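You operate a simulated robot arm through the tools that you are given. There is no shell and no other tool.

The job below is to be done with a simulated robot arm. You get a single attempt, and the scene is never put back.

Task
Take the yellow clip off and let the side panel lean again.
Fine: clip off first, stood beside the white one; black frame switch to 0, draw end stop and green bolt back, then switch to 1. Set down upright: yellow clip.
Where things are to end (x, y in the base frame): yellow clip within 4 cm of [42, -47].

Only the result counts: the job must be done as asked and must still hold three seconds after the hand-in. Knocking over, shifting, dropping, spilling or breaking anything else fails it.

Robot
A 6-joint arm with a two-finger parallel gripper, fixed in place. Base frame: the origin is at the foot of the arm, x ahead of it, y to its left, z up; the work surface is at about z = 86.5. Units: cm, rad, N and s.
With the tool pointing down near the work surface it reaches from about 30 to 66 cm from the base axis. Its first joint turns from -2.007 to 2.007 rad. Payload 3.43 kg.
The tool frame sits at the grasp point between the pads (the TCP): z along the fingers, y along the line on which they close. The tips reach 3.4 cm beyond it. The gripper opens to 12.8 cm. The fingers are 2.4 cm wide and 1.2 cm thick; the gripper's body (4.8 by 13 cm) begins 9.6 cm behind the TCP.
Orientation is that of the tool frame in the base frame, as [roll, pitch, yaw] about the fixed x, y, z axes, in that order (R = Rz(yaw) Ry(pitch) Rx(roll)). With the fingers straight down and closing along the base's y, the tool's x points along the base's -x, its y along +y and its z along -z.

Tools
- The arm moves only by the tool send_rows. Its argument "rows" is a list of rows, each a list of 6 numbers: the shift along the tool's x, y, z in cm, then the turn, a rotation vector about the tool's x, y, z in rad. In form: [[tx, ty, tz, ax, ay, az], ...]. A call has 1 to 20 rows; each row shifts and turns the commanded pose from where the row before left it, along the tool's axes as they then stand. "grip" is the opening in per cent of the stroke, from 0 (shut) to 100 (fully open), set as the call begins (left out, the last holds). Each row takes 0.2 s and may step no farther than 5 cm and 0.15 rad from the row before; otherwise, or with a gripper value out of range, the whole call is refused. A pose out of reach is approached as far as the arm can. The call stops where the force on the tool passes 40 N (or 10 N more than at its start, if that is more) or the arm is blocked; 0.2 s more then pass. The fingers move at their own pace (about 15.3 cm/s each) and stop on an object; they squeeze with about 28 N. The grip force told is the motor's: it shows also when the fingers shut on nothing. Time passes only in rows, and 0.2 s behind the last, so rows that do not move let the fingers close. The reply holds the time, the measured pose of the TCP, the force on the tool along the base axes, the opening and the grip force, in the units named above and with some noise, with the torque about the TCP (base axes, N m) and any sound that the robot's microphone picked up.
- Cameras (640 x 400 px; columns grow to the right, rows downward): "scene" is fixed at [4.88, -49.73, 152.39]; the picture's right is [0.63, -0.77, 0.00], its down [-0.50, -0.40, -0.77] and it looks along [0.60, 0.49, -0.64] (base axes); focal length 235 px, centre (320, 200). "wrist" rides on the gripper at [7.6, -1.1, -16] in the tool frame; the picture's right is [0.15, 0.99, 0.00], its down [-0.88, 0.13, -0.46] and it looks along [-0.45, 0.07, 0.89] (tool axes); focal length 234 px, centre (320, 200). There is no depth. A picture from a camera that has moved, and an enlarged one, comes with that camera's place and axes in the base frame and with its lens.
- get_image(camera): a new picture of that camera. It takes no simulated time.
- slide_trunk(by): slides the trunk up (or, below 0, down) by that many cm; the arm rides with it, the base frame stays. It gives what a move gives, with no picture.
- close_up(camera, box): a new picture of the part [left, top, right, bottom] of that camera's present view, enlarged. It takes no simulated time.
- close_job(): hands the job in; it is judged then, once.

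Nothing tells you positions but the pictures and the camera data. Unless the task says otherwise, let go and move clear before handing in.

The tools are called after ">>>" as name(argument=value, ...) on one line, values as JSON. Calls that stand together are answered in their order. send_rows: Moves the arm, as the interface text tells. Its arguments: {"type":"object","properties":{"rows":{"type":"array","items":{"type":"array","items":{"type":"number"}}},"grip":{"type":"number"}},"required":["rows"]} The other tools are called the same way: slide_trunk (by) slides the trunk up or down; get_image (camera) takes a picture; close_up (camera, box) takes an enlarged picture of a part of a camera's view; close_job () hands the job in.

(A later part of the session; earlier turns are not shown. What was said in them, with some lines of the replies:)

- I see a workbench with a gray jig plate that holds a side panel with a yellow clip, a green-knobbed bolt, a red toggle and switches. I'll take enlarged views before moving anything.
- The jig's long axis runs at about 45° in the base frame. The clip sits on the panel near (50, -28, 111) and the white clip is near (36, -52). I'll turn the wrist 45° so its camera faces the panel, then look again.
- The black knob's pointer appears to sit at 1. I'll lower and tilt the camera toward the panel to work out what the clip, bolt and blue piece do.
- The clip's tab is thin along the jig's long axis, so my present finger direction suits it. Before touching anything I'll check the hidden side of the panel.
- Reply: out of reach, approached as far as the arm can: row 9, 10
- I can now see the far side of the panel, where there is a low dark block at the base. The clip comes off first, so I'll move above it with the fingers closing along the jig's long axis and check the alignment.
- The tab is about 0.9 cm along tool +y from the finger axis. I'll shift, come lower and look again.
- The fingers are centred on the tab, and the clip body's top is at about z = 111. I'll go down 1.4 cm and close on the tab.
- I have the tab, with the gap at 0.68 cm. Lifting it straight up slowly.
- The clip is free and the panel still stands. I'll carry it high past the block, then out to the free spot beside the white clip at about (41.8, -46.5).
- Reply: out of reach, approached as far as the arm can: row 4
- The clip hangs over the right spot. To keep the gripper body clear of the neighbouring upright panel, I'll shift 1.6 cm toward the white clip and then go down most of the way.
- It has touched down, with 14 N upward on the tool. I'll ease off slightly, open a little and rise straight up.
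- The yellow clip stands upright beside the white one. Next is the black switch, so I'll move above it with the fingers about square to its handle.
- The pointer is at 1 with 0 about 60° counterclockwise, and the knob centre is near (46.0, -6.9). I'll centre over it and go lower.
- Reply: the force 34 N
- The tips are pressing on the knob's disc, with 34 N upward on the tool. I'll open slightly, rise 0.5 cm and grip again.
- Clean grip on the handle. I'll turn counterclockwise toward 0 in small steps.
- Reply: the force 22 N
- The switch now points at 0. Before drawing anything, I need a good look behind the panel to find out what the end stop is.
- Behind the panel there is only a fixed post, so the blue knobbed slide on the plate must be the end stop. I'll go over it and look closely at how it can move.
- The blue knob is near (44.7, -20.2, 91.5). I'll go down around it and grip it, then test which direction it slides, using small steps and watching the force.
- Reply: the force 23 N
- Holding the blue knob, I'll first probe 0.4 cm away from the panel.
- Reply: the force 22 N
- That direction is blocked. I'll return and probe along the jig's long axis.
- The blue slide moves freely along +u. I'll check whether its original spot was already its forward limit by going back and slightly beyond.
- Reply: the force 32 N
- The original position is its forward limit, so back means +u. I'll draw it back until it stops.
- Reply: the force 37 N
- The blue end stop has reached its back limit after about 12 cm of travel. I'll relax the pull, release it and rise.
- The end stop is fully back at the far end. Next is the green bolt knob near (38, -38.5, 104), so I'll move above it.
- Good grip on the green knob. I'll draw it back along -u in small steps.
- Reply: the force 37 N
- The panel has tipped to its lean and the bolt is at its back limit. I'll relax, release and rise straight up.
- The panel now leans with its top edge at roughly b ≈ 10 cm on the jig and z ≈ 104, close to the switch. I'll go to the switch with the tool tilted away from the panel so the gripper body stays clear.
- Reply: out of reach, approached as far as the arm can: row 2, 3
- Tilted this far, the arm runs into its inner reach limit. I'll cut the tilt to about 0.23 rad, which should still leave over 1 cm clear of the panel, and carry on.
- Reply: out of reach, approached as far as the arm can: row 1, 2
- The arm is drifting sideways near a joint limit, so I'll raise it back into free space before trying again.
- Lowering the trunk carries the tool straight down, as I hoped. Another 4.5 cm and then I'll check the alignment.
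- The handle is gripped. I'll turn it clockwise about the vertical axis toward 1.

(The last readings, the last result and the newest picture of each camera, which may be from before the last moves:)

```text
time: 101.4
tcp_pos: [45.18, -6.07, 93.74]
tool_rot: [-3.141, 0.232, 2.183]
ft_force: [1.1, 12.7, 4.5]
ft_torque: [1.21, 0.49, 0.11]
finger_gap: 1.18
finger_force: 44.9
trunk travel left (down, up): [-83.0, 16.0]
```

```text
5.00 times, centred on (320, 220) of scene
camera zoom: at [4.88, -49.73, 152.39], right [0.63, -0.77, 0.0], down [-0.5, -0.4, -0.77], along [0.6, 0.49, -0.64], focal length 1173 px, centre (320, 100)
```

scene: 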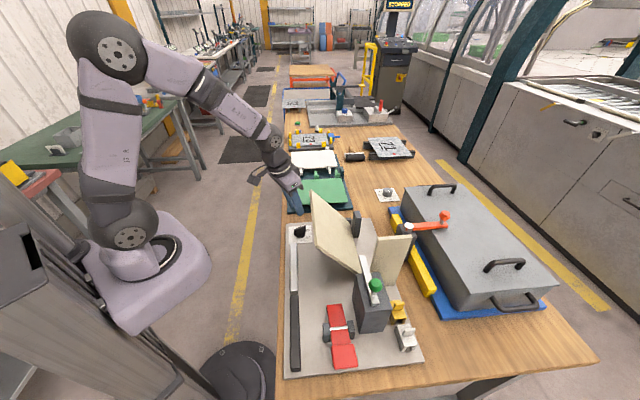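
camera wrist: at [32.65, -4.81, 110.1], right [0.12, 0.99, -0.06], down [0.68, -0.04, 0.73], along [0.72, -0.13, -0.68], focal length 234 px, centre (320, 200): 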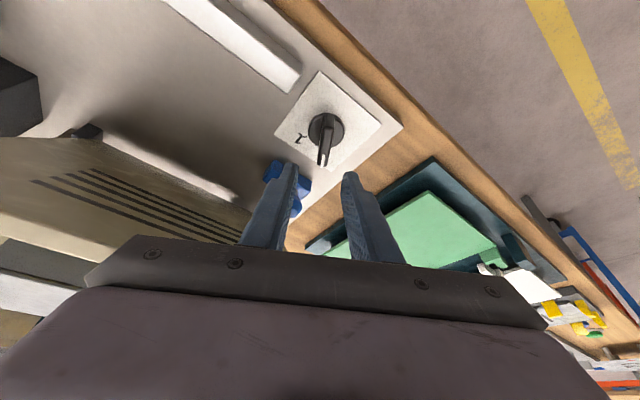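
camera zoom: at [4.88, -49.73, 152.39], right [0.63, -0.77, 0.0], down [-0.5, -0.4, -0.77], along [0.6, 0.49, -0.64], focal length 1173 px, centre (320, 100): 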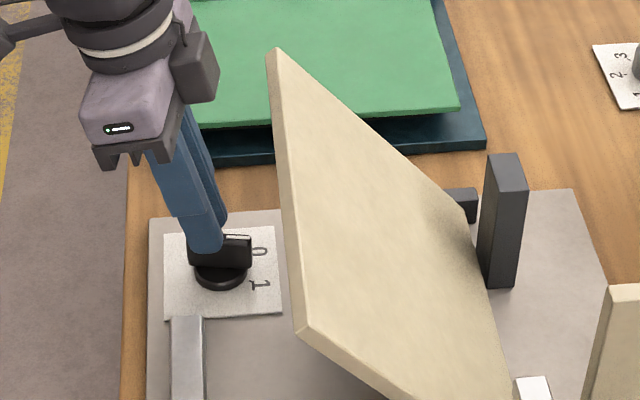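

>>> send_rows(rows=[[0.1, 0.13, 0, 0.0199, 0, 0.0849], [0, 0.07, 0, 0.0199, 0, 0.0849], [0, 0.07, 0, 0.0199, 0, 0.0849], [0, 0.07, 0, 0.0199, 0, 0.0849], [0, 0, 0, 0, 0, 0]])

>>> close_up(camera="wrist", box=[200, 100, 440, 250])

>>> close_up(camera="scene", box=[270, 180, 370, 260])

```text
time: 102.6
tcp_pos: [45.56, -5.86, 93.67]
tool_rot: [3.14, 0.232, 1.833]
ft_force: [9.5, 6.6, 2.8]
ft_torque: [-0.64, -0.59, 0.13]
finger_gap: 1.18
finger_force: 45.3
trunk travel left (down, up): [-83.0, 16.0]
```

```text
2.67 times, centred on (320, 175) of wrist
camera zoom: at [41.7, 4.44, 107.59], right [0.92, 0.4, -0.03], down [0.32, -0.69, 0.65], along [0.23, -0.6, -0.76], focal length 624 px, centre (320, 267)
```

zoom: 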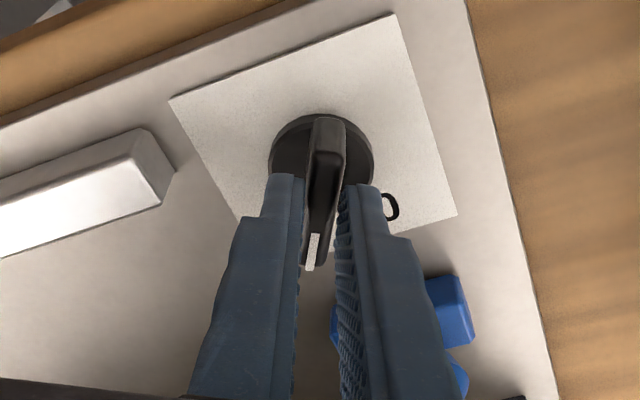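

```text
5.00 times, centred on (320, 220) of scene
camera zoom: at [4.88, -49.73, 152.39], right [0.63, -0.77, 0.0], down [-0.5, -0.4, -0.77], along [0.6, 0.49, -0.64], focal length 1173 px, centre (320, 100)
```

zoom: 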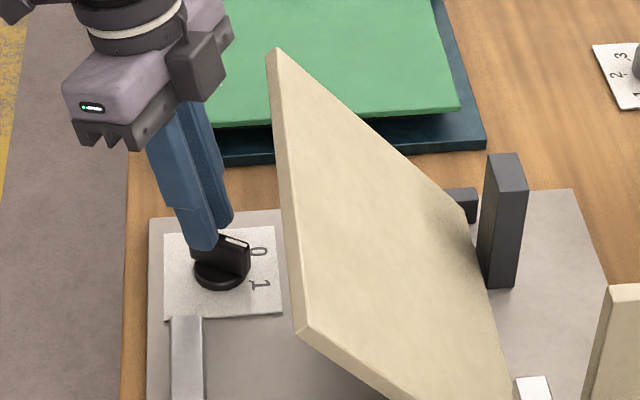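

>>> send_rows(rows=[[0, 0, 0, 0, 0, 0], [0, 0, 0, 0, 0, 0], [-0.23, 0, -0.97, 0, 0, 0], [-0.46, 0, -1.95, 0, 0, 0], [-0.68, 0, -2.92, 0, 0, 0], [-0.9, 0, -3.9, 0, 0, 0], [-0.9, 0, -3.9, 0, 0, 0], [0, 0, 0, 0, 0, 0]], grip=26)

>>> close_up(camera="wrist", box=[220, 60, 420, 190])

>>> get_image(camera="scene")

>>> close_up(camera="scene", box=[270, 190, 370, 260])

```text
time: 104.4
tcp_pos: [45.23, -5.84, 107.99]
tool_rot: [3.141, 0.231, 1.836]
ft_force: [0.9, -0.1, 0.3]
ft_torque: [0.06, -0.01, -0.03]
finger_gap: 3.34
finger_force: 0.1
trunk travel left (down, up): [-83.0, 16.0]
```

```text
3.08 times, centred on (320, 125) of wrist
camera zoom: at [41.28, 4.33, 121.71], right [0.92, 0.4, -0.03], down [0.32, -0.69, 0.64], along [0.23, -0.6, -0.76], focal length 720 px, centre (320, 431)
```

zoom: 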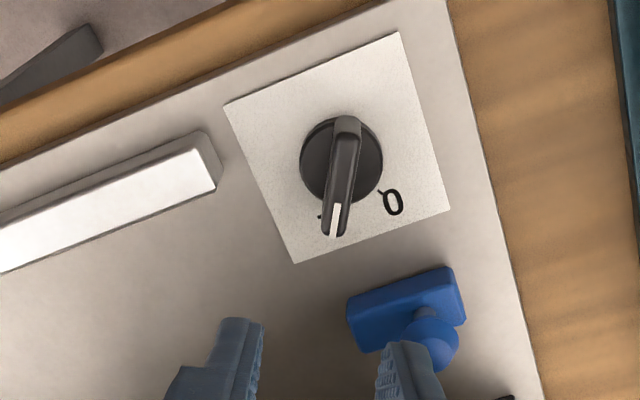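

```text
taken
```

scene: 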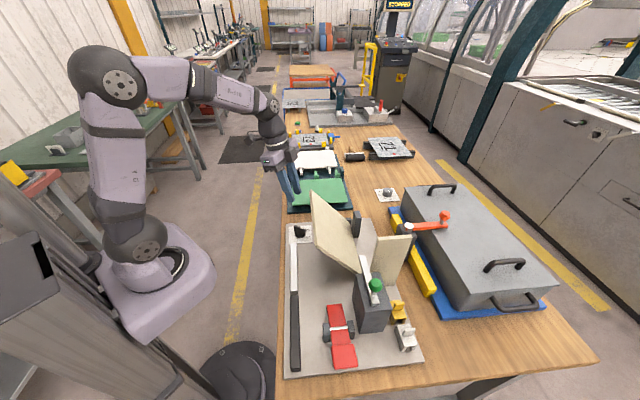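

```text
5.71 times, centred on (320, 225) of scene
camera zoom: at [4.88, -49.73, 152.39], right [0.63, -0.77, 0.0], down [-0.5, -0.4, -0.77], along [0.6, 0.49, -0.64], focal length 1341 px, centre (320, 57)
```

zoom: 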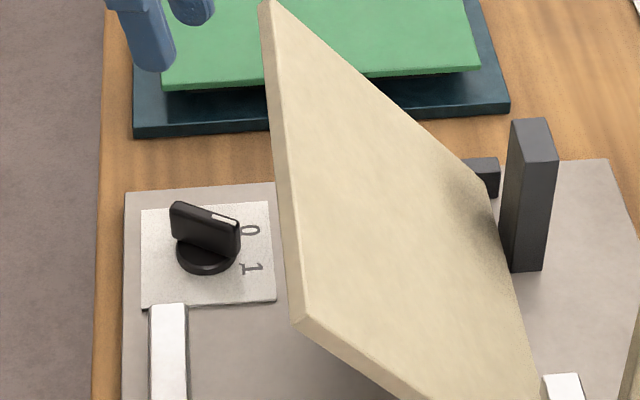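

The switch appears to be back at 1. I'll compare it with my original close-up using the same crop, and check the other items.

>>> close_up(camera="scene", box=[275, 215, 325, 265])

>>> close_up(camera="scene", box=[340, 270, 440, 370])

>>> close_up(camera="scene", box=[290, 180, 420, 300])

```text
8.00 times, centred on (300, 240) of scene
camera zoom: at [4.88, -49.73, 152.39], right [0.63, -0.77, 0.0], down [-0.5, -0.4, -0.77], along [0.6, 0.49, -0.64], focal length 1877 px, centre (480, -120)
```

zoom: 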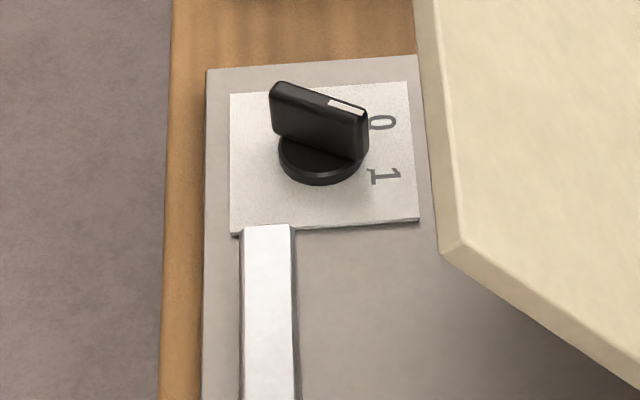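

```text
4.00 times, centred on (390, 320) of scene
camera zoom: at [4.88, -49.73, 152.39], right [0.63, -0.77, 0.0], down [-0.5, -0.4, -0.77], along [0.6, 0.49, -0.64], focal length 939 px, centre (40, -280)
```

zoom: 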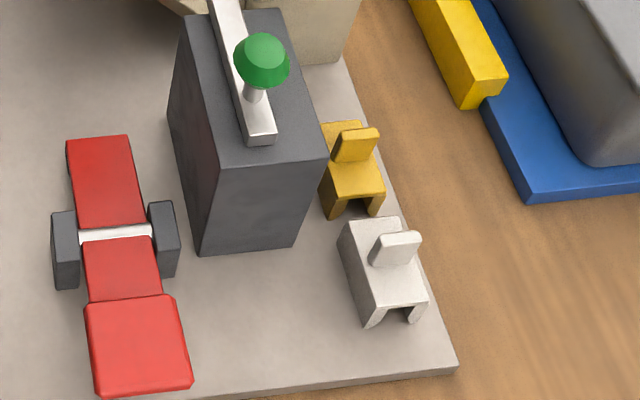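

```text
3.33 times, centred on (355, 240) of scene
camera zoom: at [4.88, -49.73, 152.39], right [0.63, -0.77, 0.0], down [-0.5, -0.4, -0.77], along [0.6, 0.49, -0.64], focal length 782 px, centre (203, 67)
```

zoom: 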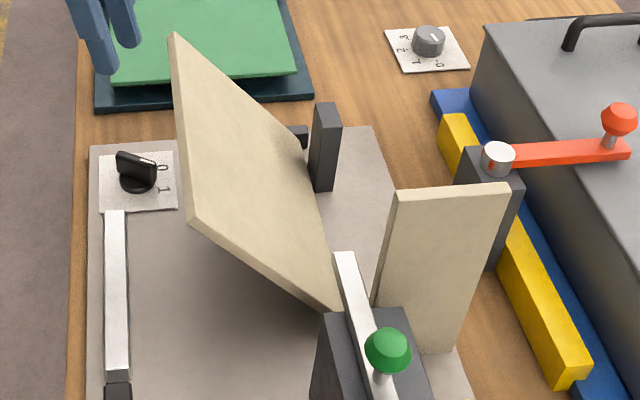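

The handle matches its original "1" position, the clip stands beside the white one, bolt and end stop are back, and the panel leans. I'll move the arm clear before handing in.

>>> send_rows(rows=[[-0.9, 0, -3.9, 0, 0, 0], [-0.9, 0, -3.9, 0, 0, 0], [-0.5, 0, -2, 0, 0, 0], [0, 0, 0, 0, 0, 0], [0, 0, 0, 0, 0, 0], [0, 0, 0, 0, 0, 0]])

>>> get_image(camera="scene")

>>> get_image(camera="wrist")

```text
time: 105.8
tcp_pos: [45.35, -6.06, 117.82]
tool_rot: [-3.139, 0.232, 1.836]
ft_force: [0.1, 0.4, -0.2]
ft_torque: [0.0, 0.0, -0.02]
finger_gap: 3.32
finger_force: 0.0
trunk travel left (down, up): [-83.0, 16.0]
```

```text
taken
```

scene: 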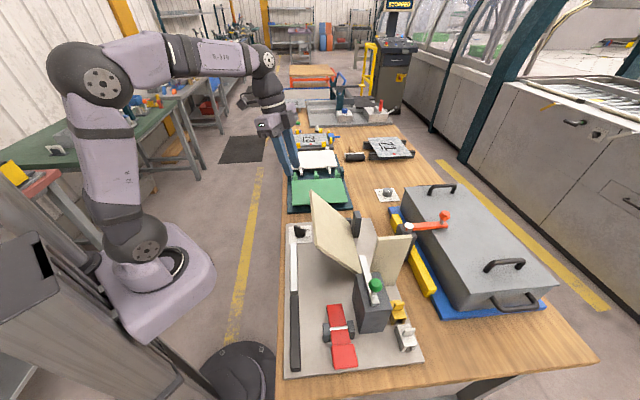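

```text
taken
camera wrist: at [41.43, 4.27, 131.7], right [0.92, 0.4, -0.03], down [0.32, -0.69, 0.64], along [0.23, -0.6, -0.76], focal length 234 px, centre (320, 200)
```

wrist: 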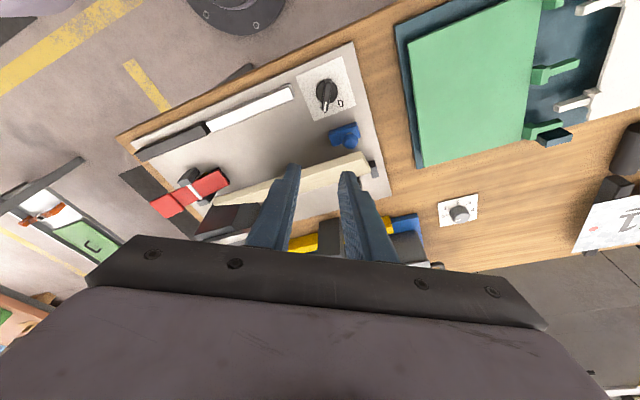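

Everything is in its final state and the gripper is clear and open, so I'm handing the job in.

>>> close_job()

```text
The job is handed in.
```

The job is done and handed in; I haven't seen the judging result. The yellow clip is off and the side panel is leaning again, tipped about 40° toward the robot.

- **Yellow clip:** it came off first and stands upright beside the white one. It is at about (40.5, -47.0), roughly 1.5 cm from the target.
- **Black frame switch:** I turned it to 0 before drawing anything back, then returned it to 1. It matches the starting picture.
- **End stop:** I took this to be the blue knobbed slide, since nothing else on the frame fitted. I drew it back about 12 cm to its limit.
- **Green bolt:** I drew it back about 5 cm to its limit, and the panel tipped into its lean as it came free.

The final pictures show nothing else knocked over or moved. I lowered the trunk 9.5 cm to reach the switch past the leaning panel and left it there. The gripper is open and clear.
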